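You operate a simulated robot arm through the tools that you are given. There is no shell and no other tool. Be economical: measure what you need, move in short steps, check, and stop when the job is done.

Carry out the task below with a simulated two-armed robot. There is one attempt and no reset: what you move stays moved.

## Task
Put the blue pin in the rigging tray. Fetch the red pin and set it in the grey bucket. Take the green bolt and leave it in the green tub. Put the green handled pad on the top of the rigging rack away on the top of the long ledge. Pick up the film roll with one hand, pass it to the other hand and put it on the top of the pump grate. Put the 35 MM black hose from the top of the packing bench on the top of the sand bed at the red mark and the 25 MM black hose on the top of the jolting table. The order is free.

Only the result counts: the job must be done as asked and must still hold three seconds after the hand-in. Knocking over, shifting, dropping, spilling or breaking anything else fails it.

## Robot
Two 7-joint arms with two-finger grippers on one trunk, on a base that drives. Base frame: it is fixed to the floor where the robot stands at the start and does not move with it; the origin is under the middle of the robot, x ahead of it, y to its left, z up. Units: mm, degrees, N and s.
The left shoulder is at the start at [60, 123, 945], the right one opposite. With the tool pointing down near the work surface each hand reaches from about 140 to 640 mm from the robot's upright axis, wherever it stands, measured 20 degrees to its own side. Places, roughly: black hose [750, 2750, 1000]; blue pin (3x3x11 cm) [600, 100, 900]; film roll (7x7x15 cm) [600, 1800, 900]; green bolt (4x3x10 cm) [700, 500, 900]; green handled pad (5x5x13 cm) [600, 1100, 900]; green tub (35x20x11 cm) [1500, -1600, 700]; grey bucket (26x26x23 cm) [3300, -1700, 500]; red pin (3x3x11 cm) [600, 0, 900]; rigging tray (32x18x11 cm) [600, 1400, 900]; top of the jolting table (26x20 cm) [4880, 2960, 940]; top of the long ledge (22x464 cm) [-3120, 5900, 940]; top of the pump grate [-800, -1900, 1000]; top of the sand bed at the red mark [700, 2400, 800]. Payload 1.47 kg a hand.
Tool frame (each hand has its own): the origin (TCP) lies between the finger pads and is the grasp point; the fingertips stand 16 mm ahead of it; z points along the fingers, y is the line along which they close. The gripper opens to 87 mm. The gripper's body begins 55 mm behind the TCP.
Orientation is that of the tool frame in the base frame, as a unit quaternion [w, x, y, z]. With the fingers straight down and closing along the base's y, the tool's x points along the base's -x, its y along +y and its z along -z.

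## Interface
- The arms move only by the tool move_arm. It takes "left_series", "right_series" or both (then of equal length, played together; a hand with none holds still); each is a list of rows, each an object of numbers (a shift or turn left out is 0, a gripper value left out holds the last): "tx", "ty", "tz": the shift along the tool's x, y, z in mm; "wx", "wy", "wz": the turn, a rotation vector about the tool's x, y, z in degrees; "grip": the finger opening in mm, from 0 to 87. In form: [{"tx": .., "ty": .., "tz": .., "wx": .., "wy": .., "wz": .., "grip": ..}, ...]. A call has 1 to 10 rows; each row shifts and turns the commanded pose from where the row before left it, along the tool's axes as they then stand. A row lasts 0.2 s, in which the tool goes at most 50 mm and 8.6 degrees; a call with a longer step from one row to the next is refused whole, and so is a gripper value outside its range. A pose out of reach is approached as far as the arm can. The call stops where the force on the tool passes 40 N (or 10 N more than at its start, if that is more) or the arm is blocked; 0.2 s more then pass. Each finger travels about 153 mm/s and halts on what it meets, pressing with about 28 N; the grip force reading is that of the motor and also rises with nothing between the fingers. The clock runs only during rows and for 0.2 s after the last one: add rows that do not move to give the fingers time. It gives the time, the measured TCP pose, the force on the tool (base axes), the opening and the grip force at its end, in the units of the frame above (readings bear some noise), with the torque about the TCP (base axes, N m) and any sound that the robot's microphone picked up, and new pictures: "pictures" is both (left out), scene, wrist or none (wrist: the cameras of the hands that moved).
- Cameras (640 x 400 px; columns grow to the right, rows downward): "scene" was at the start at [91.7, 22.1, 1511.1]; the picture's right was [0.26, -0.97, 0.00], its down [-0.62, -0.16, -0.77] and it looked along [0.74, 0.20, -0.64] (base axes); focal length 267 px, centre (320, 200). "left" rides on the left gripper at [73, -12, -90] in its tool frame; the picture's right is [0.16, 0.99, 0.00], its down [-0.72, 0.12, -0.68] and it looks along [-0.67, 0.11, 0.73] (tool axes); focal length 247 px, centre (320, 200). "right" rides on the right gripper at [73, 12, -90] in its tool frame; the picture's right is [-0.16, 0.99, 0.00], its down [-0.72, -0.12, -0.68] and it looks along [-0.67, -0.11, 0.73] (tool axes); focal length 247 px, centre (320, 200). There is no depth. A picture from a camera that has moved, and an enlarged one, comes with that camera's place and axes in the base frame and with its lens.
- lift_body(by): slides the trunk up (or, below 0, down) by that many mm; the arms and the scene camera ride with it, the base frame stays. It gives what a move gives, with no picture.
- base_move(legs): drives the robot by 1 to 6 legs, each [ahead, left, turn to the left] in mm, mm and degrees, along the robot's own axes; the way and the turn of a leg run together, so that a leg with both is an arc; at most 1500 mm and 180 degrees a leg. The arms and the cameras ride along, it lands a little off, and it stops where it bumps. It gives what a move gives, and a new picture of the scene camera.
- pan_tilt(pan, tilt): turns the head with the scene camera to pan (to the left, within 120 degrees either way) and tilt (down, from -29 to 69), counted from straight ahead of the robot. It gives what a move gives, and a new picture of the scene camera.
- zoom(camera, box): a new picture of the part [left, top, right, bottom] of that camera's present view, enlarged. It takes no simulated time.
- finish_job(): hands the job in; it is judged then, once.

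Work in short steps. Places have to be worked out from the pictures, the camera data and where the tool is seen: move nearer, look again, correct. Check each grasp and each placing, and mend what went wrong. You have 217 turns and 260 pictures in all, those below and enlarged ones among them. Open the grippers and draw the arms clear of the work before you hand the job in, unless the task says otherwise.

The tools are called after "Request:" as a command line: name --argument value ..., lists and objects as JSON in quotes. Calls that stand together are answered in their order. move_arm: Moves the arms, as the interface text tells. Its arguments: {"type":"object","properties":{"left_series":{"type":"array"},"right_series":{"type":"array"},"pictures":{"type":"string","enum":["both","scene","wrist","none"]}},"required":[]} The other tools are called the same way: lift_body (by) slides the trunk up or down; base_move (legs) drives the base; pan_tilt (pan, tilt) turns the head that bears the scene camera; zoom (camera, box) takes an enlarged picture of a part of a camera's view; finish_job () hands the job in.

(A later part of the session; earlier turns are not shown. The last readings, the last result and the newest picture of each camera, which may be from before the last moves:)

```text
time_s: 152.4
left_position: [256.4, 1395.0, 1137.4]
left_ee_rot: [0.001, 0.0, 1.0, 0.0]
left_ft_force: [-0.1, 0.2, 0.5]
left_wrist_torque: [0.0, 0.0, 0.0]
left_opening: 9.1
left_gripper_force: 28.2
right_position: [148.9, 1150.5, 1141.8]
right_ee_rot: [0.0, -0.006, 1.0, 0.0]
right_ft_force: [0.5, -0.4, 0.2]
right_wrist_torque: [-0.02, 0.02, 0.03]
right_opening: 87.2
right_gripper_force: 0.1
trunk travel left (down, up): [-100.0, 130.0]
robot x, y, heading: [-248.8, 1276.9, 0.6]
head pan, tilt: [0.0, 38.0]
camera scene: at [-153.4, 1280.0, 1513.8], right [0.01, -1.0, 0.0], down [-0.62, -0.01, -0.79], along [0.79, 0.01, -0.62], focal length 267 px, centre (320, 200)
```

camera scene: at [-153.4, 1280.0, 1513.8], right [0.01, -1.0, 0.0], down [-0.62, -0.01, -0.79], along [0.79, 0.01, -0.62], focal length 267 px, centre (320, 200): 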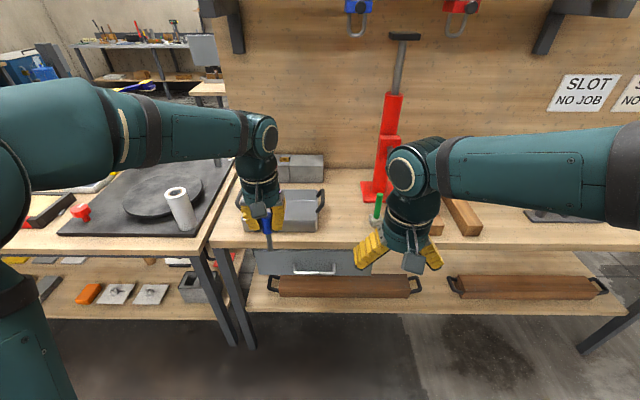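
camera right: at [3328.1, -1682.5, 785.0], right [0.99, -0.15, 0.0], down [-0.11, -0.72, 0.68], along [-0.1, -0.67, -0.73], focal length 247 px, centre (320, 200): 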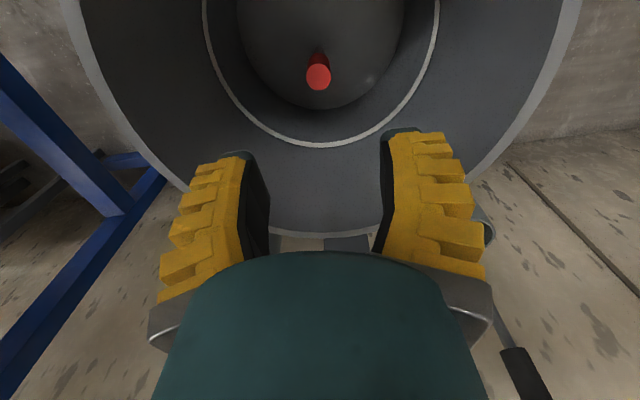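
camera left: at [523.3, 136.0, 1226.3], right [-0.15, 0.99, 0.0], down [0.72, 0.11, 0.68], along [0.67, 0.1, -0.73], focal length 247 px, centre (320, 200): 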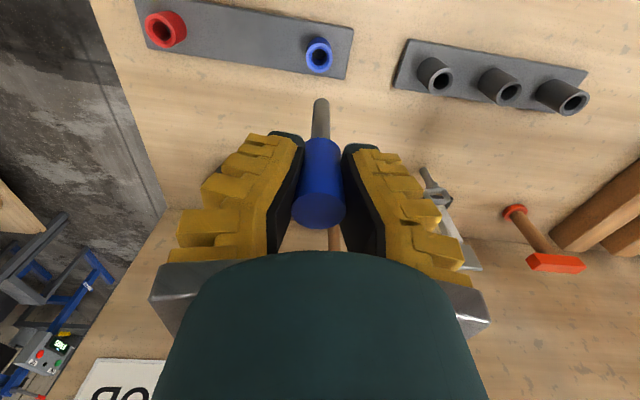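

The tray is at about (600,1410), directly ahead of the left hand; the green pad is at about (600,1070). Driving ahead 330.

Request:
base_move --legs '[[330, 0, -0.6]]'

Request:
zoom --camera "left" --box '[0, 0, 640, 400]'

Request:
zoom --camera "right" --box '[0, 0, 640, 400]'

```text
time_s: 154.6
left_position: [588.3, 1392.2, 1136.4]
left_ee_rot: [0.001, 0.005, 1.0, 0.001]
left_ft_force: [0.8, 0.9, -1.3]
left_wrist_torque: [0.03, -0.01, 0.04]
left_opening: 9.1
left_gripper_force: 28.2
right_position: [476.9, 1147.3, 1140.3]
right_ee_rot: [0.001, -0.001, 1.0, 0.0]
right_ft_force: [0.5, 0.6, -0.5]
right_wrist_torque: [0.02, 0.0, 0.02]
right_opening: 86.9
right_gripper_force: 0.0
trunk travel left (down, up): [-100.0, 130.0]
robot x, y, heading: [76.8, 1278.8, 0.2]
head pan, tilt: [0.0, 38.0]
camera scene: at [175.4, 1280.6, 1513.7], right [0.0, -1.0, 0.0], down [-0.62, 0.0, -0.79], along [0.79, 0.0, -0.62], focal length 267 px, centre (320, 200)
```

scene: 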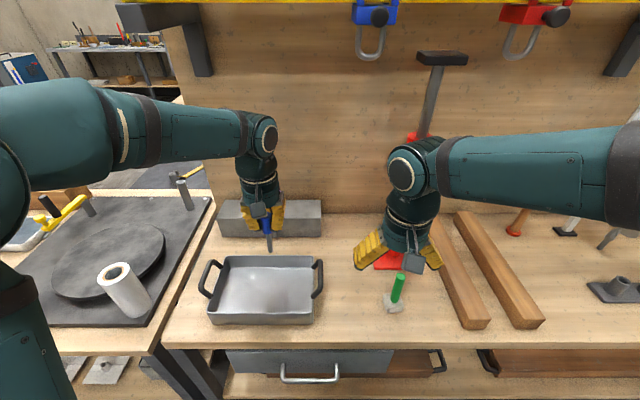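

```text
1.00 times, centred on (320, 200) of left (not enlarged: the box is as wide or as high as the picture)
camera zoom: at [513.5, 1381.2, 1225.7], right [-0.15, 0.99, 0.0], down [0.72, 0.11, 0.68], along [0.67, 0.1, -0.73], focal length 247 px, centre (320, 200)
```

zoom: 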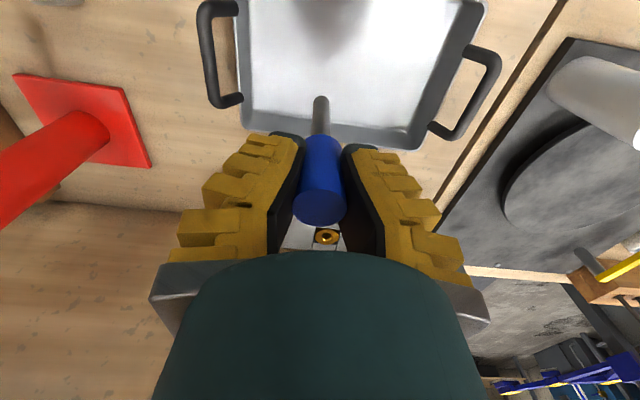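

```text
1.00 times, centred on (320, 200) of right (not enlarged: the box is as wide or as high as the picture)
camera zoom: at [404.9, 1159.6, 1230.5], right [0.16, 0.99, 0.0], down [0.72, -0.12, 0.68], along [0.67, -0.11, -0.73], focal length 247 px, centre (320, 200)
```

zoom: 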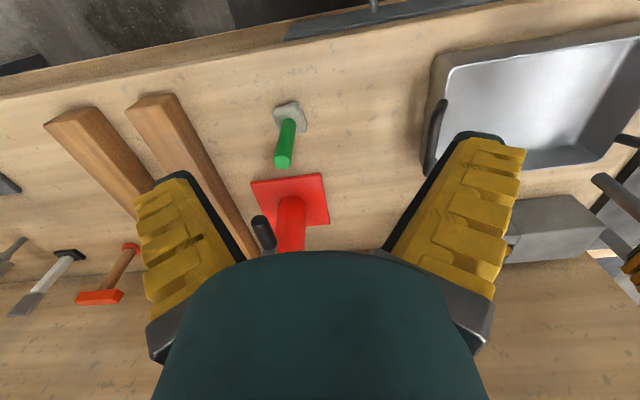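

Tray: rim z≈890, x 535–695, centre ≈ (612,1428). A pin stood upright could topple across the rim, so I'll turn the hand 60°, tilt it about 48° and lay the pin along the tray. First the turn.

Request:
move_arm --left_series '[{"tx": -18, "ty": 40}, {"ty": 8, "wz": 8.5}, {"wz": 8.5}, {"wz": 8.5}, {"wz": 8.5}, {"wz": 8.5}, {"wz": 8.5}, {"wz": 8.5}, {}]' --pictures "none"

Request:
move_arm --left_series '[{"wy": -8}, {"wy": -8}, {"wy": -8}, {"wy": -8}, {"wy": -8}, {"wy": -8}, {}]' --pictures "both"

```text
time_s: 156.6
left_position: [604.5, 1439.9, 1136.6]
left_ee_rot: [0.001, 0.501, 0.865, 0.0]
left_ft_force: [-0.3, 0.3, 0.0]
left_wrist_torque: [-0.02, -0.02, 0.0]
left_opening: 9.1
left_gripper_force: 27.7
right_position: [475.8, 1147.8, 1140.7]
right_ee_rot: [0.001, 0.0, 1.0, 0.0]
right_ft_force: [-0.2, -0.7, -0.6]
right_wrist_torque: [0.0, 0.0, 0.02]
right_opening: 87.0
right_gripper_force: 0.0
trunk travel left (down, up): [-100.0, 130.0]
robot x, y, heading: [79.8, 1284.2, 0.1]
head pan, tilt: [0.0, 38.0]
```

```text
time_s: 158.2
left_position: [605.0, 1439.6, 1136.9]
left_ee_rot: [0.354, 0.458, 0.79, -0.203]
left_ft_force: [-0.7, -0.7, -0.7]
left_wrist_torque: [0.0, -0.03, -0.04]
left_opening: 8.7
left_gripper_force: 27.8
right_position: [477.5, 1148.2, 1142.4]
right_ee_rot: [0.0, 0.0, 1.0, -0.001]
right_ft_force: [-0.2, -0.2, 0.6]
right_wrist_torque: [0.03, 0.0, 0.04]
right_opening: 86.9
right_gripper_force: 0.0
trunk travel left (down, up): [-100.0, 130.0]
robot x, y, heading: [79.6, 1279.3, 0.1]
head pan, tilt: [0.0, 38.0]
camera scene: at [174.4, 1280.3, 1513.8], right [0.0, -1.0, 0.0], down [-0.62, 0.0, -0.79], along [0.79, 0.0, -0.62], focal length 267 px, centre (320, 200)
camera left: at [536.7, 1533.9, 1142.3], right [0.8, 0.58, -0.11], down [0.09, 0.08, 0.99], along [0.59, -0.81, 0.01], focal length 247 px, centre (320, 200)
```

scene: 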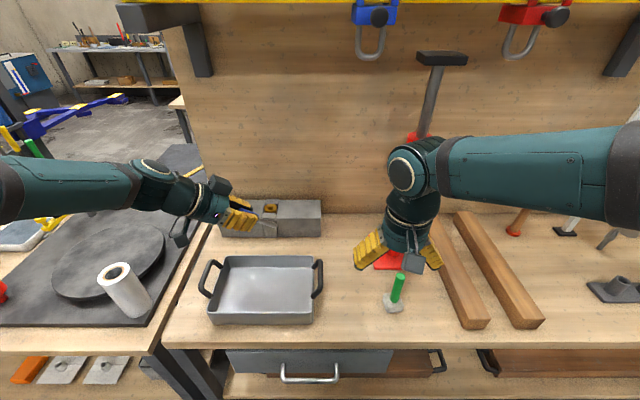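
left: 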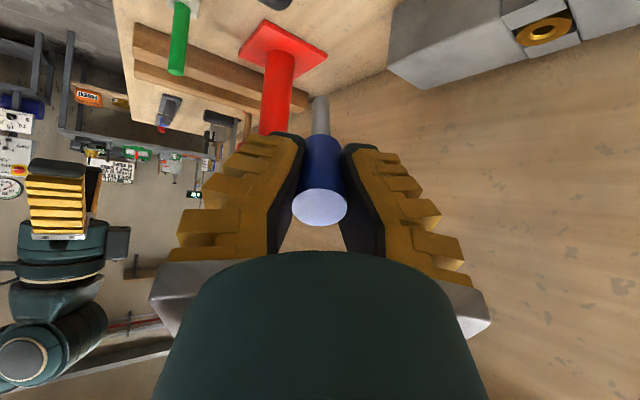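

The tilt puts the wrist camera quite low, so I reduce it to 30°, then lower toward the tray centre to z≈967 and look.

Request:
move_arm --left_series '[{"wy": 6}, {"wy": 6}, {"wy": 6}, {"tx": 13, "tz": 31.7}, {"tx": 13, "tz": 31.7}, {"tx": 13, "tz": 31.7}, {"tx": 13, "tz": 31.7}, {"tx": 13, "tz": 31.7}, {}]' --pictures "both"

```text
time_s: 160.2
left_position: [615.0, 1420.8, 968.6]
left_ee_rot: [0.225, 0.484, 0.836, -0.128]
left_ft_force: [0.0, -0.5, -0.7]
left_wrist_torque: [0.0, 0.02, 0.01]
left_opening: 9.0
left_gripper_force: 27.6
right_position: [476.0, 1149.0, 1142.2]
right_ee_rot: [0.001, 0.001, 1.0, 0.0]
right_ft_force: [0.0, -0.1, -0.1]
right_wrist_torque: [0.01, -0.02, -0.02]
right_opening: 87.0
right_gripper_force: 0.1
trunk travel left (down, up): [-100.0, 130.0]
robot x, y, heading: [81.3, 1280.2, 0.3]
head pan, tilt: [0.0, 38.0]
camera scene: at [173.9, 1280.5, 1513.9], right [0.0, -1.0, 0.0], down [-0.62, 0.0, -0.79], along [0.79, 0.0, -0.62], focal length 267 px, centre (320, 200)
camera left: at [551.4, 1508.0, 1008.4], right [0.79, 0.61, -0.08], down [0.24, -0.19, 0.95], along [0.57, -0.77, -0.3], focal length 247 px, centre (320, 200)
```

scene: 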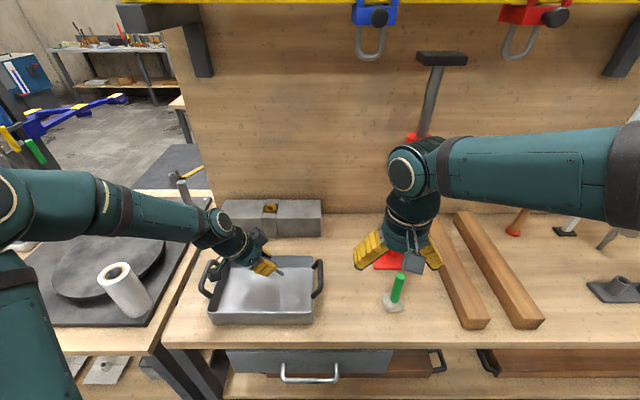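
left: 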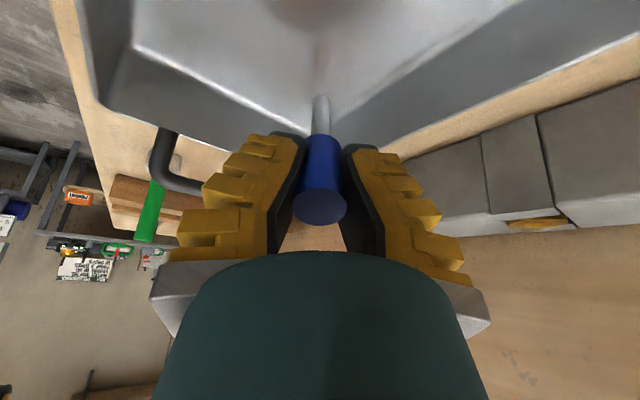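

The pin tip is over the tray interior. Lowering in 8 mm steps until contact with the floor.

Request:
move_arm --left_series '[{"tx": 4, "tz": 7}, {"tx": 4, "tz": 7}, {"tx": 4, "tz": 7}, {"tx": 4, "tz": 7}, {"tx": 4, "tz": 7}, {}]' --pictures "both"

```text
time_s: 161.6
left_position: [616.8, 1419.9, 928.2]
left_ee_rot: [0.226, 0.484, 0.836, -0.128]
left_ft_force: [-1.6, 3.1, 14.5]
left_wrist_torque: [-0.26, -0.23, 0.03]
left_opening: 14.8
left_gripper_force: 28.0
right_position: [475.8, 1148.7, 1141.9]
right_ee_rot: [0.001, 0.0, 1.0, 0.0]
right_ft_force: [1.0, -0.2, -0.4]
right_wrist_torque: [0.0, 0.0, 0.01]
right_opening: 87.0
right_gripper_force: 0.0
trunk travel left (down, up): [-100.0, 130.0]
robot x, y, heading: [76.9, 1280.8, 0.2]
head pan, tilt: [0.0, 38.0]
camera scene: at [173.0, 1280.7, 1514.0], right [0.0, -1.0, 0.0], down [-0.61, 0.0, -0.79], along [0.79, 0.0, -0.61], focal length 267 px, centre (320, 200)
camera left: at [551.9, 1507.8, 968.7], right [0.79, 0.61, -0.07], down [0.24, -0.19, 0.95], along [0.57, -0.77, -0.3], focal length 247 px, centre (320, 200)
```

scene: 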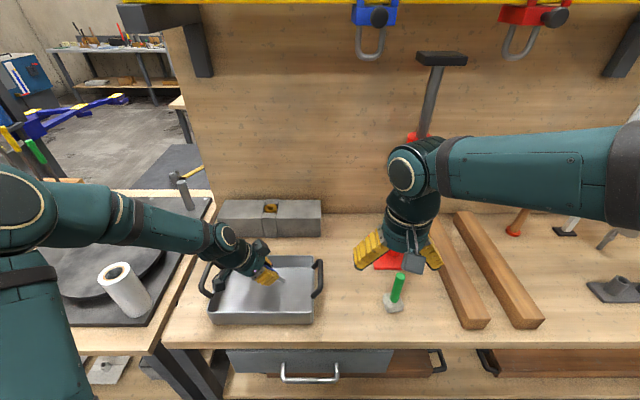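
left: 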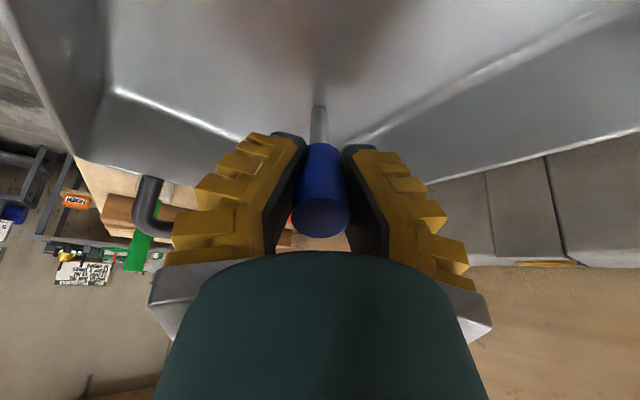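

Contact made. Opening, letting it lie down, then withdrawing along the tool axis.

Request:
move_arm --left_series '[{"grip": 25}, {"grip": 45}, {"grip": 60}, {}, {}, {"tz": -40}, {"tz": -45}, {"tz": -45}, {}]' --pictures "both"

```text
time_s: 163.6
left_position: [585.6, 1476.2, 1039.3]
left_ee_rot: [0.224, 0.484, 0.836, -0.129]
left_ft_force: [0.4, 0.0, 0.0]
left_wrist_torque: [0.04, -0.02, -0.02]
left_opening: 64.7
left_gripper_force: 2.9
right_position: [477.2, 1146.9, 1140.5]
right_ee_rot: [0.0, 0.0, 1.0, 0.0]
right_ft_force: [0.0, -0.3, -0.2]
right_wrist_torque: [0.01, 0.01, 0.01]
right_opening: 87.0
right_gripper_force: 0.0
trunk travel left (down, up): [-100.0, 130.0]
robot x, y, heading: [77.0, 1279.0, 0.2]
head pan, tilt: [0.0, 38.0]
camera scene: at [175.2, 1280.6, 1513.7], right [0.0, -1.0, 0.0], down [-0.62, 0.0, -0.79], along [0.79, 0.0, -0.62], focal length 267 px, centre (320, 200)
camera left: at [521.6, 1564.0, 1079.6], right [0.79, 0.61, -0.08], down [0.24, -0.19, 0.95], along [0.57, -0.77, -0.3], focal length 247 px, centre (320, 200)
```

scene: 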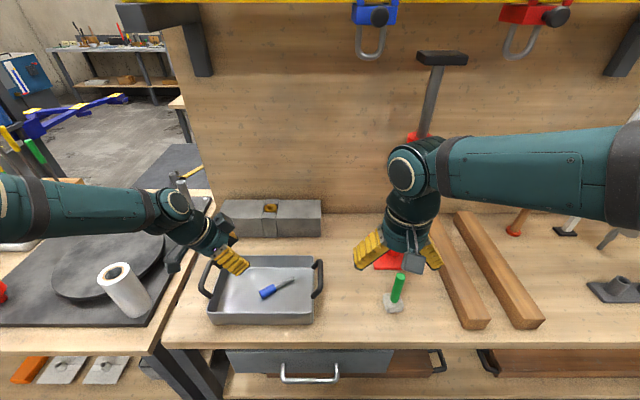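
left: 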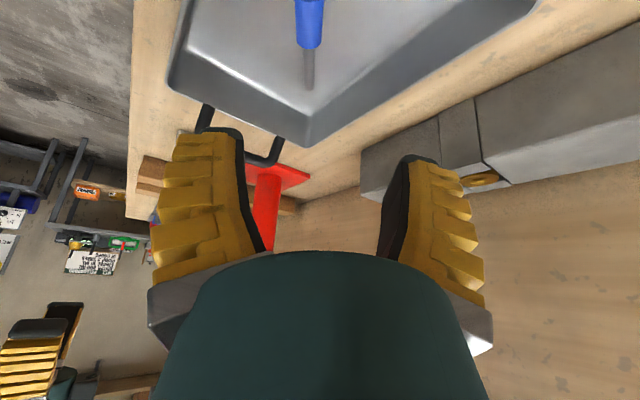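

The blue pin lies in the tray. Next the green pad (handle at about (569,1086), top ≈975) with the right hand: move above it while the left hand rises and squares up.

Request:
move_arm --left_series '[{"tz": -40}, {"tz": -40}, {"wy": 7.5}, {"wy": 7.5}, {"wy": 7.5}, {"wy": 7.5}, {"wz": -8.5}, {"wz": -8.5}, {"wz": -8.5}, {"wz": -8.5}]' --right_series '[{"tx": -31, "ty": -20}, {"tx": -31, "ty": -20}, {"tx": -30, "ty": -21}, {"tz": 35}, {"tz": 35}, {"tz": 25}, {}, {}, {}, {}]' --pictures "wrist"

```text
time_s: 165.8
left_position: [563.3, 1511.6, 1108.8]
left_ee_rot: [0.001, 0.224, 0.975, 0.001]
left_ft_force: [0.0, 0.5, 0.3]
left_wrist_torque: [0.03, 0.02, 0.0]
left_opening: 64.6
left_gripper_force: 3.8
right_position: [567.4, 1087.2, 1048.1]
right_ee_rot: [0.0, 0.0, 1.0, 0.0]
right_ft_force: [-0.1, 0.1, 0.0]
right_wrist_torque: [0.01, 0.03, 0.01]
right_opening: 86.8
right_gripper_force: 0.0
trunk travel left (down, up): [-100.0, 130.0]
robot x, y, heading: [79.0, 1283.4, -0.2]
head pan, tilt: [0.0, 38.0]
camera right: at [495.7, 1098.7, 1136.0], right [0.16, 0.99, 0.0], down [0.72, -0.12, 0.68], along [0.67, -0.11, -0.73], focal length 247 px, centre (320, 200)
camera left: at [493.0, 1532.4, 1197.8], right [0.29, 0.96, 0.0], down [0.7, -0.21, 0.68], along [0.65, -0.2, -0.73], focal length 247 px, centre (320, 200)
```

right: 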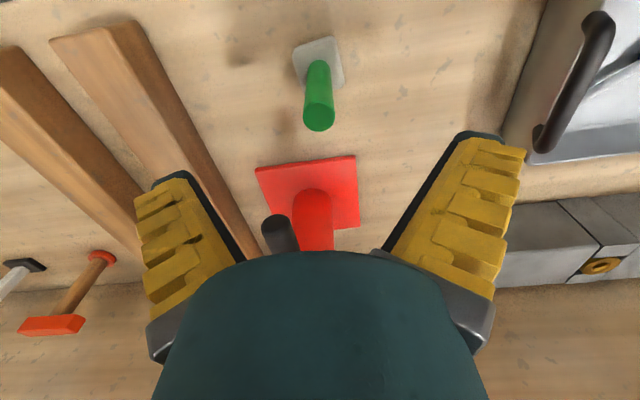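
left: 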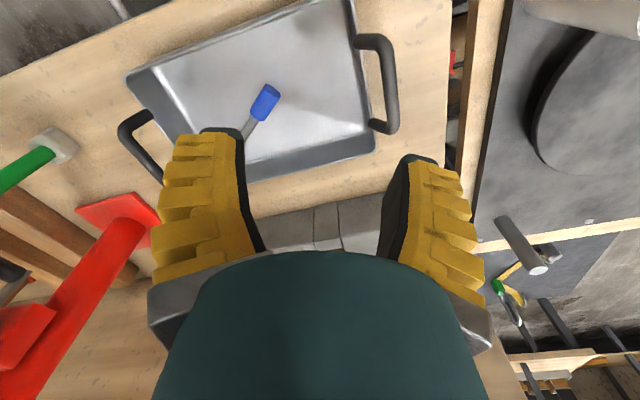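

Centred on the handle. Descending to z≈935, closing and lifting.

Request:
move_arm --right_series '[{"tz": 40}, {"tz": 40}, {"tz": 33}, {}, {"grip": 40}, {"grip": 0}, {"grip": 0}, {"grip": 0}]' --left_series '[{}, {"wz": -8.5}, {"wz": -8.5}, {"wz": -8.5}, {"grip": 87}, {}, {}, {}]' --pictures "none"

Request:
move_arm --right_series '[{"tz": -20}, {"tz": -40}, {"tz": -45}, {"tz": -45}, {"tz": -45}, {}]' --pictures "wrist"

```text
time_s: 167.6
left_position: [564.7, 1510.3, 1109.4]
left_ee_rot: [0.0, 0.005, 1.0, 0.0]
left_ft_force: [0.0, -0.2, 0.2]
left_wrist_torque: [-0.02, -0.02, -0.03]
left_opening: 86.6
left_gripper_force: 0.0
right_position: [567.5, 1087.6, 933.6]
right_ee_rot: [0.0, 0.0, 1.0, 0.0]
right_ft_force: [-1.7, -1.4, 4.2]
right_wrist_torque: [-0.06, 0.3, 0.07]
right_opening: 14.3
right_gripper_force: 28.1
trunk travel left (down, up): [-100.0, 130.0]
robot x, y, heading: [82.4, 1280.5, -0.0]
head pan, tilt: [0.0, 38.0]
```

```text
time_s: 169.0
left_position: [564.5, 1510.4, 1107.8]
left_ee_rot: [0.001, 0.005, 1.0, 0.002]
left_ft_force: [0.3, -0.5, 0.1]
left_wrist_torque: [-0.01, -0.01, 0.02]
left_opening: 87.0
left_gripper_force: 0.0
right_position: [569.4, 1085.9, 1129.2]
right_ee_rot: [0.0, 0.0, 1.0, -0.001]
right_ft_force: [-0.1, 0.7, -0.5]
right_wrist_torque: [0.0, 0.0, 0.01]
right_opening: 7.2
right_gripper_force: 28.5
trunk travel left (down, up): [-100.0, 130.0]
robot x, y, heading: [79.9, 1281.1, -0.2]
head pan, tilt: [0.0, 38.0]
camera right: at [496.8, 1097.9, 1218.2], right [0.16, 0.99, 0.0], down [0.72, -0.12, 0.68], along [0.67, -0.11, -0.73], focal length 247 px, centre (320, 200)
```

right: 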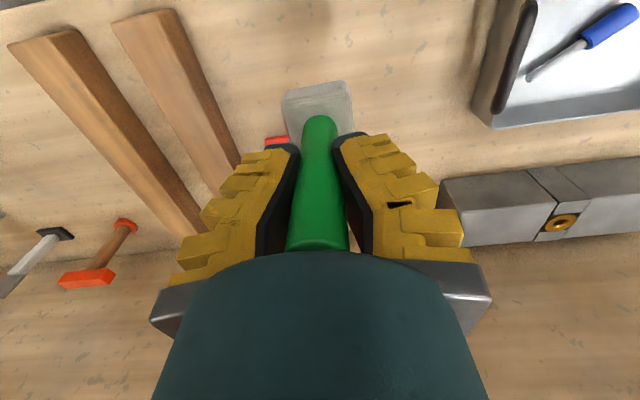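

Pad held; its underside is 88 mm below the TCP. Backing away and strafing to y≈2450 to see the sand bed and the hoses.

Request:
base_move --legs '[[-370, 0, 0], [0, 1170, 0]]'

Request:
zoom --camera "scene" --box '[0, 0, 640, 400]'

```text
time_s: 181.5
left_position: [206.8, 2678.3, 1109.7]
left_ee_rot: [0.001, 0.011, 1.0, 0.001]
left_ft_force: [0.7, 0.0, -0.6]
left_wrist_torque: [-0.03, 0.0, -0.03]
left_opening: 86.9
left_gripper_force: 0.0
right_position: [206.0, 2252.3, 1128.2]
right_ee_rot: [0.0, 0.005, 1.0, 0.0]
right_ft_force: [0.0, 0.8, 0.4]
right_wrist_torque: [0.0, -0.01, 0.01]
right_opening: 6.1
right_gripper_force: 28.3
trunk travel left (down, up): [-100.0, 130.0]
robot x, y, heading: [-281.0, 2453.8, -0.6]
head pan, tilt: [0.0, 38.0]
camera scene: at [-185.3, 2452.0, 1513.8], right [-0.01, -1.0, 0.0], down [-0.62, 0.01, -0.79], along [0.79, -0.01, -0.62], focal length 267 px, centre (320, 200)
```

scene: 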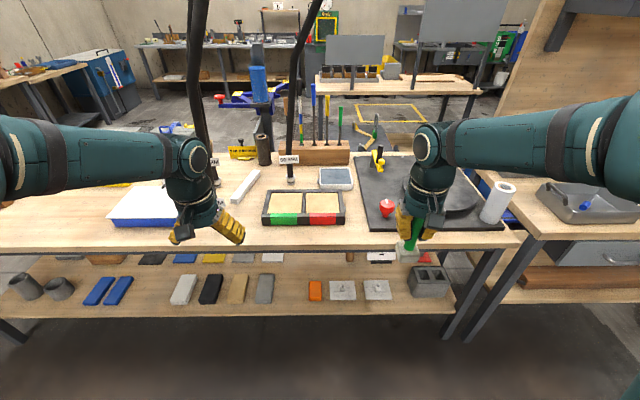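

```text
1.00 times, centred on (320, 200) of scene (not enlarged: the box is as wide or as high as the picture)
camera zoom: at [-185.3, 2452.0, 1513.8], right [-0.01, -1.0, 0.0], down [-0.62, 0.01, -0.79], along [0.79, -0.01, -0.62], focal length 267 px, centre (320, 200)
```

zoom: 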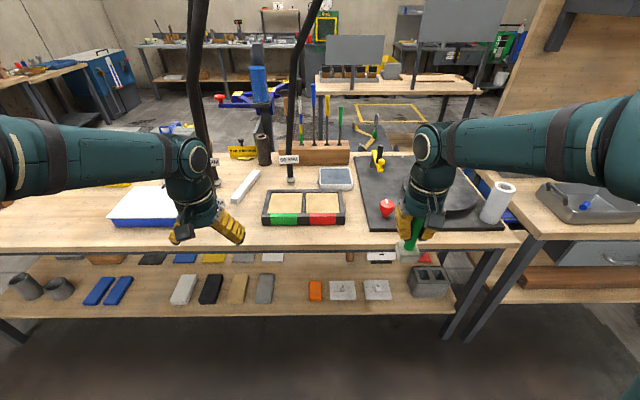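

Enlarging the hose ends and the sand bed.

Request:
zoom --camera "scene" --box '[170, 100, 370, 225]'

Request:
pan_tilt --pan 15 --tilt 5

```text
3.20 times, centred on (270, 162) of scene
camera zoom: at [-185.3, 2452.0, 1513.8], right [-0.01, -1.0, 0.0], down [-0.62, 0.01, -0.79], along [0.79, -0.01, -0.62], focal length 853 px, centre (480, 320)
```

zoom: 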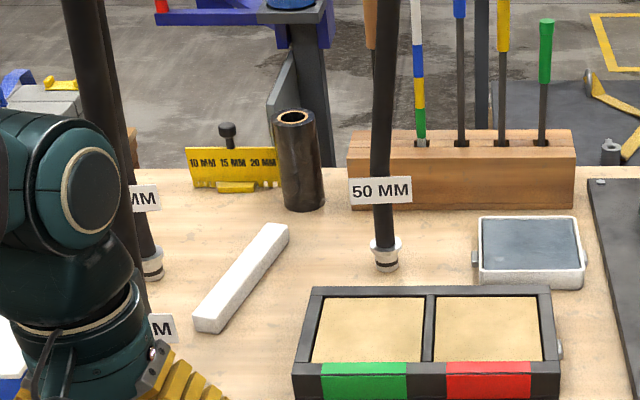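

```text
time_s: 182.5
left_position: [206.8, 2677.1, 1107.9]
left_ee_rot: [0.001, 0.012, 1.0, 0.001]
left_ft_force: [-0.4, 0.2, 0.4]
left_wrist_torque: [-0.03, 0.02, 0.03]
left_opening: 87.1
left_gripper_force: 0.0
right_position: [206.7, 2253.2, 1129.2]
right_ee_rot: [0.0, 0.005, 1.0, 0.001]
right_ft_force: [0.1, 0.5, -1.3]
right_wrist_torque: [-0.02, 0.02, 0.03]
right_opening: 6.1
right_gripper_force: 28.4
trunk travel left (down, up): [-100.0, 130.0]
robot x, y, heading: [-281.3, 2450.8, -0.9]
head pan, tilt: [15.0, 5.0]
camera scene: at [-182.6, 2475.6, 1566.5], right [0.25, -0.97, 0.0], down [-0.09, -0.02, -1.0], along [0.97, 0.25, -0.09], focal length 267 px, centre (320, 200)
```

scene: 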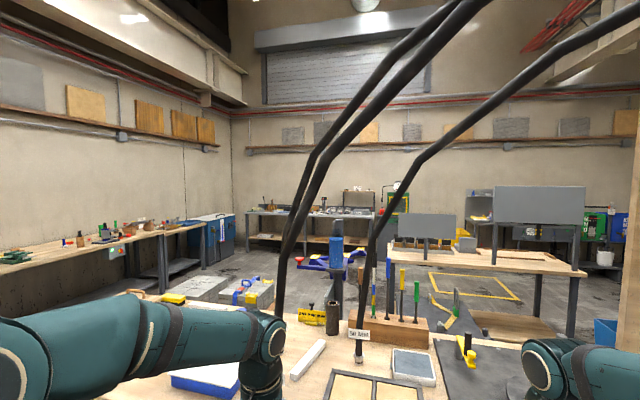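

The hoses are three tagged lines coming from overhead, one tagged 50 MM. Looking up to see where they are anchored.

Request:
pan_tilt --pan -20 --tilt -25

```text
time_s: 183.5
left_position: [205.8, 2677.2, 1107.9]
left_ee_rot: [0.001, 0.011, 1.0, 0.001]
left_ft_force: [0.0, 0.5, -0.2]
left_wrist_torque: [0.0, 0.01, 0.0]
left_opening: 86.9
left_gripper_force: 0.0
right_position: [206.6, 2252.3, 1128.0]
right_ee_rot: [-0.001, 0.005, 1.0, 0.0]
right_ft_force: [-1.2, -0.3, -0.5]
right_wrist_torque: [-0.02, -0.02, -0.02]
right_opening: 6.1
right_gripper_force: 27.9
trunk travel left (down, up): [-100.0, 130.0]
robot x, y, heading: [-281.2, 2453.4, -0.5]
head pan, tilt: [-20.0, -25.0]
camera scene: at [-205.1, 2427.8, 1610.2], right [-0.35, -0.94, 0.0], down [0.4, -0.15, -0.91], along [0.85, -0.32, 0.42], focal length 267 px, centre (320, 200)
```

scene: 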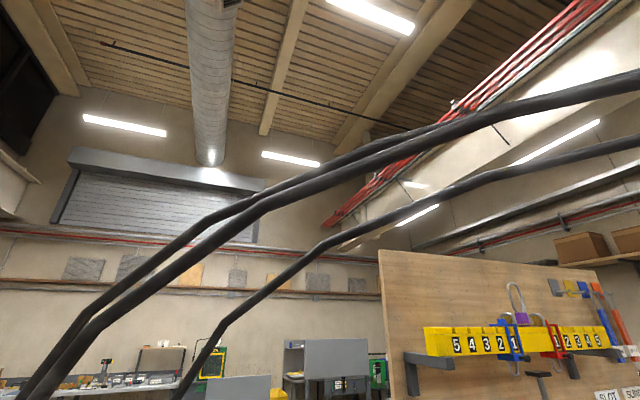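

Request:
pan_tilt --pan -85 --tilt -20

Request:
pan_tilt --pan -120 --tilt 10

```text
time_s: 184.8
left_position: [206.9, 2678.0, 1107.8]
left_ee_rot: [0.0, 0.011, 1.0, 0.002]
left_ft_force: [-0.3, -0.1, 1.4]
left_wrist_torque: [0.03, 0.01, -0.01]
left_opening: 87.1
left_gripper_force: 0.2
right_position: [207.1, 2253.5, 1128.4]
right_ee_rot: [0.001, 0.006, 1.0, 0.0]
right_ft_force: [-0.6, -0.4, -0.5]
right_wrist_torque: [0.0, 0.03, 0.0]
right_opening: 6.0
right_gripper_force: 28.1
trunk travel left (down, up): [-100.0, 130.0]
robot x, y, heading: [-280.2, 2452.5, -0.7]
head pan, tilt: [-85.0, -20.0]
camera scene: at [-265.8, 2377.1, 1603.8], right [-1.0, -0.08, 0.0], down [0.03, -0.34, -0.94], along [0.07, -0.94, 0.34], focal length 267 px, centre (320, 200)
```

scene: 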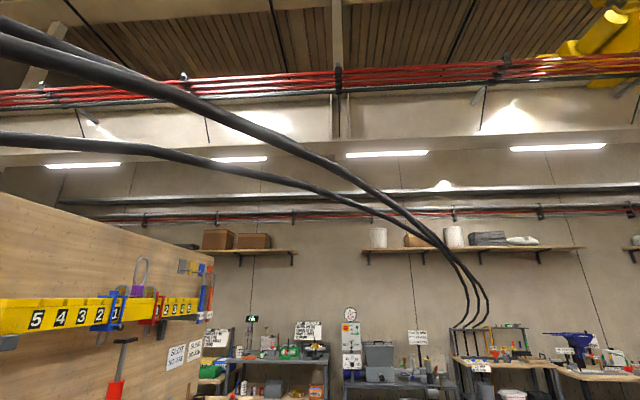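

```text
time_s: 185.9
left_position: [207.3, 2677.6, 1109.3]
left_ee_rot: [0.001, 0.01, 1.0, 0.002]
left_ft_force: [-0.1, 0.3, 0.0]
left_wrist_torque: [0.0, -0.01, 0.05]
left_opening: 86.9
left_gripper_force: 0.0
right_position: [207.8, 2252.1, 1127.9]
right_ee_rot: [0.0, 0.005, 1.0, -0.001]
right_ft_force: [0.0, 0.7, -0.6]
right_wrist_torque: [0.0, 0.0, 0.0]
right_opening: 6.2
right_gripper_force: 27.9
trunk travel left (down, up): [-100.0, 130.0]
robot x, y, heading: [-281.7, 2449.2, -0.4]
head pan, tilt: [-120.0, 10.0]
camera scene: at [-319.0, 2372.9, 1558.6], right [-0.86, 0.51, 0.0], down [0.09, 0.15, -0.98], along [-0.5, -0.85, -0.17], focal length 267 px, centre (320, 200)
```

scene: 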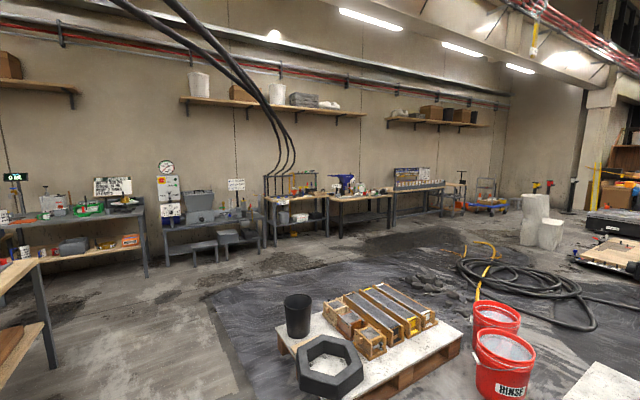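

The hoses arc over from a far table; only their free ends stand on this bench. I'll tuck the left hand back and move a bit closer to read the tags.

Request:
move_arm --left_series '[{"tx": 45}, {"tx": 45}, {"tx": 45}, {"tx": 30}]' --pictures "none"

Request:
base_move --legs '[[230, 230, 0.6]]'

Request:
pan_tilt --pan 0 --tilt 35

Request:
zoom --camera "scene" --box '[200, 60, 440, 210]'

```text
time_s: 186.9
left_position: [40.7, 2682.5, 1108.1]
left_ee_rot: [0.002, 0.01, 1.0, 0.001]
left_ft_force: [-0.2, 0.2, 0.2]
left_wrist_torque: [0.0, 0.03, -0.03]
left_opening: 87.1
left_gripper_force: 0.1
right_position: [206.5, 2252.3, 1129.0]
right_ee_rot: [0.0, 0.005, 1.0, 0.0]
right_ft_force: [-0.5, -0.6, -0.9]
right_wrist_torque: [0.04, -0.02, 0.0]
right_opening: 5.9
right_gripper_force: 27.0
trunk travel left (down, up): [-100.0, 130.0]
robot x, y, heading: [-280.8, 2451.8, -0.8]
head pan, tilt: [-120.0, 10.0]
```

```text
time_s: 189.5
left_position: [270.7, 2913.5, 1107.3]
left_ee_rot: [0.001, 0.006, 1.0, 0.0]
left_ft_force: [0.0, -0.7, -0.7]
left_wrist_torque: [-0.03, 0.04, -0.01]
left_opening: 87.0
left_gripper_force: 0.0
right_position: [439.3, 2485.8, 1129.0]
right_ee_rot: [0.0, 0.001, 1.0, 0.0]
right_ft_force: [0.2, 0.0, -0.2]
right_wrist_torque: [-0.03, -0.02, 0.0]
right_opening: 5.8
right_gripper_force: 27.8
trunk travel left (down, up): [-100.0, 130.0]
robot x, y, heading: [-51.7, 2681.0, 0.1]
head pan, tilt: [-120.0, 10.0]
camera scene: at [-87.0, 2600.5, 1558.6], right [-0.87, 0.5, 0.0], down [0.09, 0.15, -0.98], along [-0.49, -0.85, -0.17], focal length 267 px, centre (320, 200)
```

scene: 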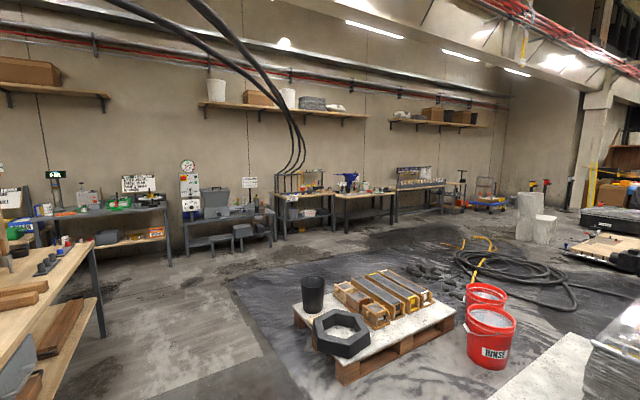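

```text
time_s: 191.5
left_position: [270.6, 2912.5, 1108.4]
left_ee_rot: [0.0, 0.005, 1.0, 0.002]
left_ft_force: [-0.1, -0.3, 0.3]
left_wrist_torque: [-0.02, 0.03, 0.01]
left_opening: 86.8
left_gripper_force: 0.0
right_position: [439.2, 2484.9, 1130.0]
right_ee_rot: [0.0, 0.0, 1.0, 0.0]
right_ft_force: [-0.5, 0.2, -0.9]
right_wrist_torque: [0.0, 0.0, 0.01]
right_opening: 6.0
right_gripper_force: 27.9
trunk travel left (down, up): [-100.0, 130.0]
robot x, y, heading: [-44.5, 2680.4, -0.0]
head pan, tilt: [0.0, 35.0]
camera scene: at [47.2, 2680.3, 1518.4], right [0.0, -1.0, 0.0], down [-0.57, 0.0, -0.82], along [0.82, 0.0, -0.57], focal length 267 px, centre (320, 200)
```

scene: 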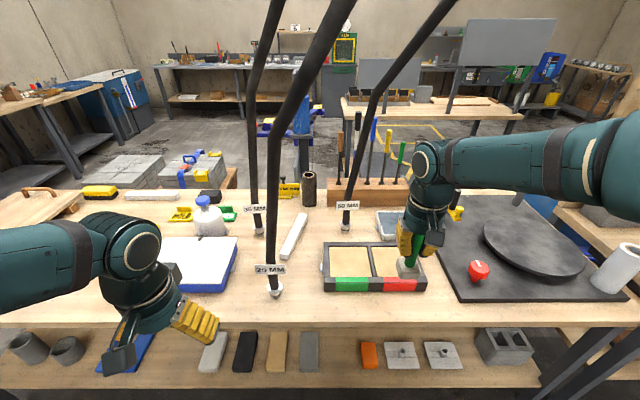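

```text
2.67 times, centred on (320, 135) of scene
camera zoom: at [47.2, 2680.3, 1518.4], right [0.0, -1.0, 0.0], down [-0.57, 0.0, -0.82], along [0.82, 0.0, -0.57], focal length 711 px, centre (320, 373)
```

zoom: 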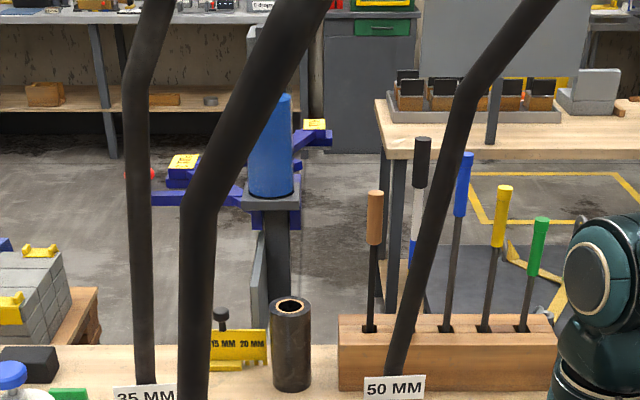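

Tags are now readable: 25 MM is in front (base ≈ (535,2806)), 35 MM behind it (≈ (799,2912)), 50 MM to the right. The 25 MM must go first, gripped with a horizontal hand, so I level the left hand well to the left of it.

Request:
move_arm --left_series '[{"tx": -40}, {"tx": -40}, {"tx": -35}, {"ty": 10}]' --pictures "none"

Request:
move_arm --left_series '[{"wy": -8.5}, {"wy": -8.5}, {"wy": -8.5}, {"wy": -8.5}, {"wy": -8.5}, {"wy": -8.5}, {"wy": -8.5}, {"wy": -8.5}, {"wy": -8.5}, {"wy": -8.5}]' --pictures "both"

```text
time_s: 192.5
left_position: [384.6, 2921.5, 1108.7]
left_ee_rot: [0.002, 0.007, 1.0, 0.0]
left_ft_force: [0.1, 0.3, -0.4]
left_wrist_torque: [0.03, 0.01, 0.02]
left_opening: 87.1
left_gripper_force: 0.0
right_position: [438.8, 2484.6, 1128.7]
right_ee_rot: [0.001, 0.002, 1.0, 0.0]
right_ft_force: [-0.2, 0.6, -0.8]
right_wrist_torque: [-0.04, -0.03, 0.0]
right_opening: 5.9
right_gripper_force: 28.4
trunk travel left (down, up): [-100.0, 130.0]
robot x, y, heading: [-48.7, 2679.6, -0.3]
head pan, tilt: [0.0, 35.0]
```

```text
time_s: 194.9
left_position: [414.2, 3058.7, 1101.2]
left_ee_rot: [0.612, -0.095, 0.78, 0.093]
left_ft_force: [-0.3, -0.1, -0.1]
left_wrist_torque: [0.0, 0.03, 0.06]
left_opening: 86.9
left_gripper_force: 0.0
left hand out of reach, approached as far as the arm can: row 6, 7, 8, 9, 10
right_position: [440.1, 2483.2, 1128.1]
right_ee_rot: [-0.001, 0.002, 1.0, 0.001]
right_ft_force: [-0.6, 0.1, -0.6]
right_wrist_torque: [0.01, 0.01, 0.01]
right_opening: 6.1
right_gripper_force: 27.8
trunk travel left (down, up): [-100.0, 130.0]
robot x, y, heading: [-46.4, 2681.1, -0.1]
head pan, tilt: [0.0, 35.0]
stopped in row 10 (left hand): the arm was blocked; the commanded pose is now the measured one
camera scene: at [47.8, 2677.1, 1518.3], right [0.0, -1.0, 0.0], down [-0.57, 0.0, -0.82], along [0.82, 0.0, -0.57], focal length 267 px, centre (320, 200)
camera left: at [316.4, 3022.3, 1050.2], right [-0.3, 0.95, -0.13], down [-0.5, -0.04, 0.86], along [0.81, 0.32, 0.49], focal length 247 px, centre (320, 200)
```

scene: 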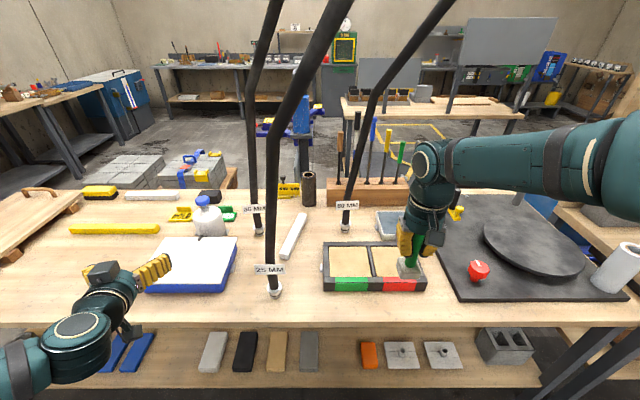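
left: 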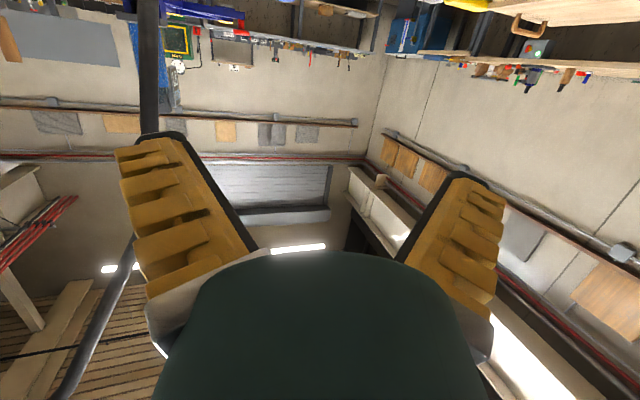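

The hand folded up too close to the shoulder. I back the base 150 mm to give the arm room, then straighten the hand's direction and bring it to a pre-grasp before the 25 MM hose.

Request:
base_move --legs '[[-150, 0, 0]]'

Request:
move_arm --left_series '[{"tz": 30}, {"tz": 30}, {"tz": 20, "wx": 5}, {"wx": 5.3, "wy": -4.5}, {"wx": 5.3, "wy": -4.5}, {"wy": -4.6}, {}]' --pictures "none"

```text
time_s: 196.3
left_position: [263.6, 3062.0, 1101.7]
left_ee_rot: [0.614, -0.096, 0.778, 0.093]
left_ft_force: [-0.1, 0.1, -0.6]
left_wrist_torque: [-0.01, -0.02, -0.05]
left_opening: 87.2
left_gripper_force: 0.1
right_position: [287.4, 2485.8, 1129.7]
right_ee_rot: [0.001, 0.0, 1.0, -0.001]
right_ft_force: [-0.2, 0.3, -0.6]
right_wrist_torque: [0.03, -0.01, -0.01]
right_opening: 6.0
right_gripper_force: 27.7
trunk travel left (down, up): [-100.0, 130.0]
robot x, y, heading: [-201.9, 2679.1, 0.3]
head pan, tilt: [0.0, 35.0]
camera scene: at [-103.8, 2680.8, 1518.5], right [0.0, -1.0, 0.0], down [-0.57, 0.0, -0.82], along [0.82, 0.0, -0.57], focal length 267 px, centre (320, 200)
```

scene: 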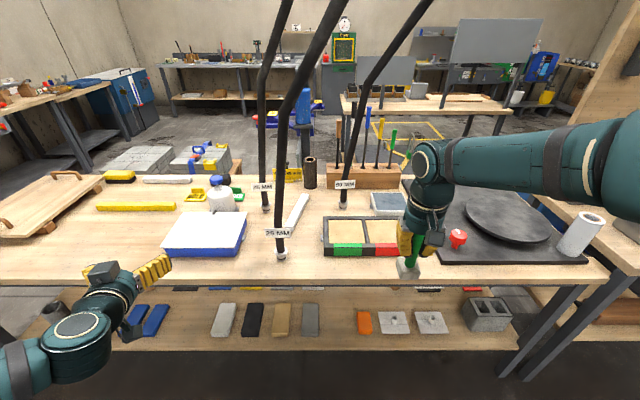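

```text
time_s: 197.9
left_position: [338.9, 3086.6, 1091.2]
left_ee_rot: [0.707, -0.006, 0.707, -0.01]
left_ft_force: [0.8, 0.2, -0.2]
left_wrist_torque: [-0.04, -0.01, -0.01]
left_opening: 87.1
left_gripper_force: 0.1
left hand out of reach, approached as far as the arm can: row 6
right_position: [290.5, 2487.0, 1129.0]
right_ee_rot: [0.0, -0.001, 1.0, 0.0]
right_ft_force: [-0.5, -0.2, -0.8]
right_wrist_torque: [0.04, 0.03, 0.0]
right_opening: 5.9
right_gripper_force: 28.1
trunk travel left (down, up): [-100.0, 130.0]
robot x, y, heading: [-201.0, 2680.2, -0.0]
head pan, tilt: [0.0, 35.0]
```

Hand is now level, pointing +x. The 25 MM hose triangulates to (533,2809), tag at z≈949; I'll grip at z≈1003. Sliding sideways and forward to the pre-grasp.

Request:
move_arm --left_series '[{"ty": -46, "tx": 14}, {"ty": -46, "tx": 14}, {"ty": -46, "tx": 14}, {"ty": -46, "tx": 14}, {"ty": -46, "tx": 14}, {"ty": -48, "tx": 14}, {"tz": 40}, {"tz": 40}, {}]' --pictures "both"

```text
time_s: 199.9
left_position: [391.9, 2878.8, 1190.6]
left_ee_rot: [0.706, -0.006, 0.708, -0.011]
left_ft_force: [0.4, 0.1, -1.1]
left_wrist_torque: [-0.03, 0.0, 0.02]
left_opening: 86.7
left_gripper_force: 0.1
left hand out of reach, approached as far as the arm can: row 1, 2, 3, 4, 5, 6, 7, 8
right_position: [289.5, 2486.9, 1128.6]
right_ee_rot: [-0.001, 0.0, 1.0, 0.001]
right_ft_force: [0.2, -0.8, 0.2]
right_wrist_torque: [0.0, -0.01, -0.03]
right_opening: 6.0
right_gripper_force: 27.8
trunk travel left (down, up): [-100.0, 130.0]
robot x, y, heading: [-198.8, 2682.4, -0.2]
head pan, tilt: [0.0, 35.0]
camera scene: at [-102.6, 2681.0, 1518.4], right [0.0, -1.0, 0.0], down [-0.57, 0.0, -0.82], along [0.82, 0.0, -0.57], focal length 267 px, centre (320, 200)
camera left: at [301.5, 2866.2, 1118.3], right [0.01, 0.98, -0.18], down [-0.68, 0.14, 0.72], along [0.74, 0.12, 0.67], focal length 247 px, centre (320, 200)
```

scene: 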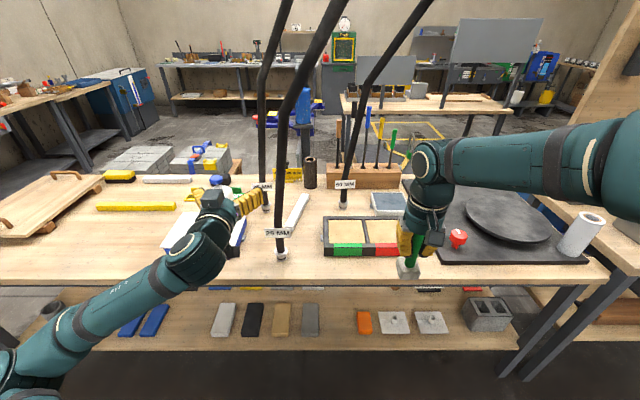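
left: 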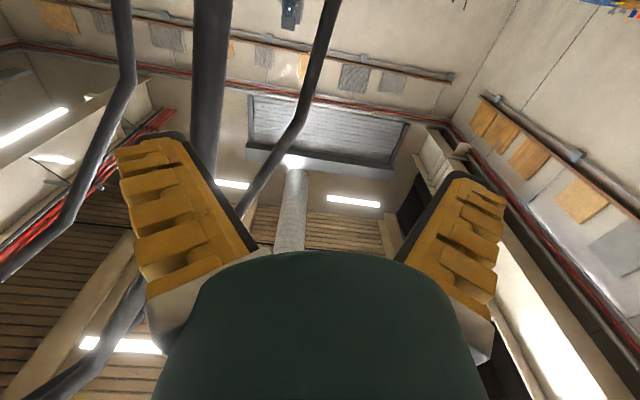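

A fully level hand isn't reachable here. A 45° tilt also lets the hose pass clear of the palm, so I rotate back to about 45° at the pre-grasp point.

Request:
move_arm --left_series '[{"wy": 8.5}, {"wy": 8.5}, {"wy": 8.5}, {"wy": 8.5}, {"wy": 8.5}, {}, {}, {}]' --pictures "both"

```text
time_s: 201.7
left_position: [392.2, 2879.8, 1191.4]
left_ee_rot: [0.405, -0.003, 0.914, -0.011]
left_ft_force: [-0.9, 0.0, -0.4]
left_wrist_torque: [-0.03, 0.0, -0.02]
left_opening: 87.0
left_gripper_force: 0.1
right_position: [290.8, 2485.8, 1128.3]
right_ee_rot: [0.0, 0.0, 1.0, 0.001]
right_ft_force: [-0.3, 0.0, -0.8]
right_wrist_torque: [-0.02, 0.02, 0.0]
right_opening: 6.2
right_gripper_force: 27.8
trunk travel left (down, up): [-100.0, 130.0]
robot x, y, heading: [-196.8, 2679.0, 0.0]
head pan, tilt: [0.0, 35.0]
camera scene: at [-102.2, 2680.9, 1518.4], right [0.0, -1.0, 0.0], down [-0.57, 0.0, -0.82], along [0.82, 0.0, -0.57], focal length 267 px, centre (320, 200)
camera left: at [276.6, 2868.1, 1196.5], right [-0.1, 0.98, -0.14], down [-0.02, 0.14, 0.99], along [0.99, 0.1, 0.0], focal length 247 px, centre (320, 200)
```

scene: 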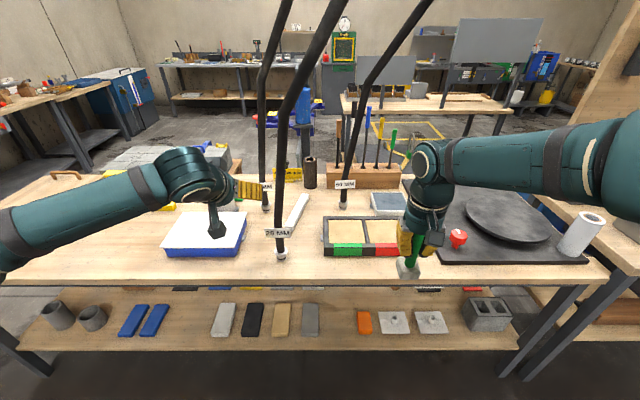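
left: 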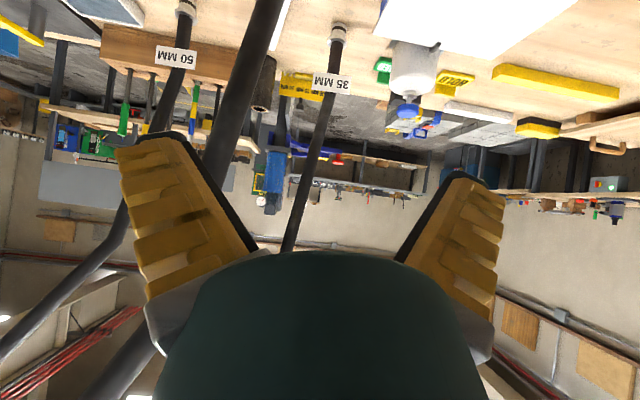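

Tilt is now 48°. From both views the hose runs through (540,2806) at z≈1005, leaning slightly right higher up. Moving to the pre-grasp (440,2807,1005).

Request:
move_arm --left_series '[{"tx": 21, "ty": -14.5, "tz": 32}, {"tx": 21, "ty": -14.5, "tz": 32}, {"tx": 21, "ty": -14.5, "tz": 32}, {"tx": 21, "ty": -14.5, "tz": 32}, {"tx": 21, "ty": -15, "tz": 32}, {}]' --pictures "both"

```text
time_s: 203.1
left_position: [432.3, 2834.5, 1017.8]
left_ee_rot: [0.405, -0.003, 0.914, -0.011]
left_ft_force: [0.0, 0.0, 0.5]
left_wrist_torque: [0.01, -0.02, -0.01]
left_opening: 87.1
left_gripper_force: 0.0
left hand out of reach, approached as far as the arm can: row 3, 4
right_position: [288.3, 2484.5, 1130.1]
right_ee_rot: [0.001, 0.0, 1.0, 0.001]
right_ft_force: [-0.7, 0.6, 0.0]
right_wrist_torque: [-0.01, -0.04, -0.01]
right_opening: 6.1
right_gripper_force: 28.0
trunk travel left (down, up): [-100.0, 130.0]
robot x, y, heading: [-196.2, 2682.4, 0.0]
head pan, tilt: [0.0, 35.0]
camera scene: at [-103.2, 2680.6, 1518.5], right [0.0, -1.0, 0.0], down [-0.57, 0.0, -0.82], along [0.82, 0.0, -0.57], focal length 267 px, centre (320, 200)
camera left: at [315.5, 2824.0, 1025.0], right [-0.1, 0.98, -0.14], down [-0.02, 0.14, 0.99], along [0.99, 0.1, 0.0], focal length 247 px, centre (320, 200)
```

scene: 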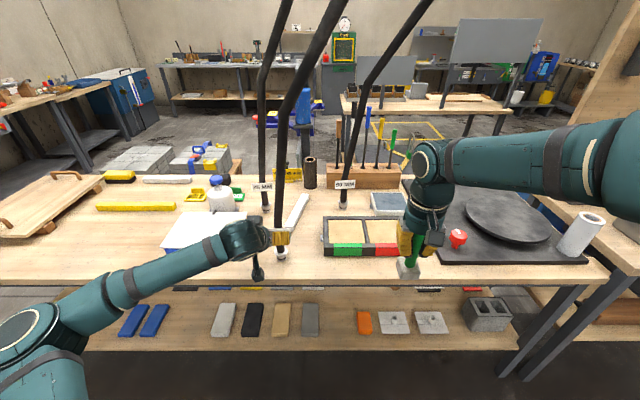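
left: 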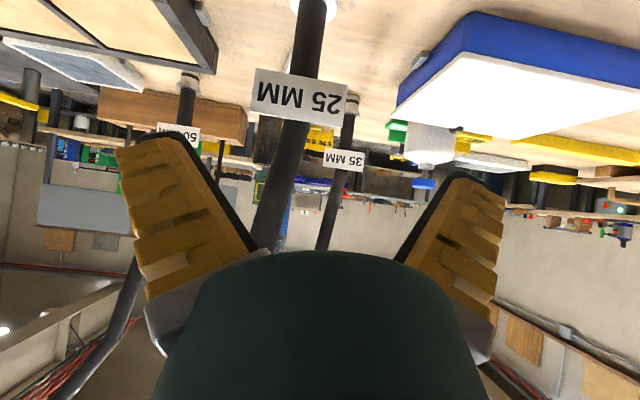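

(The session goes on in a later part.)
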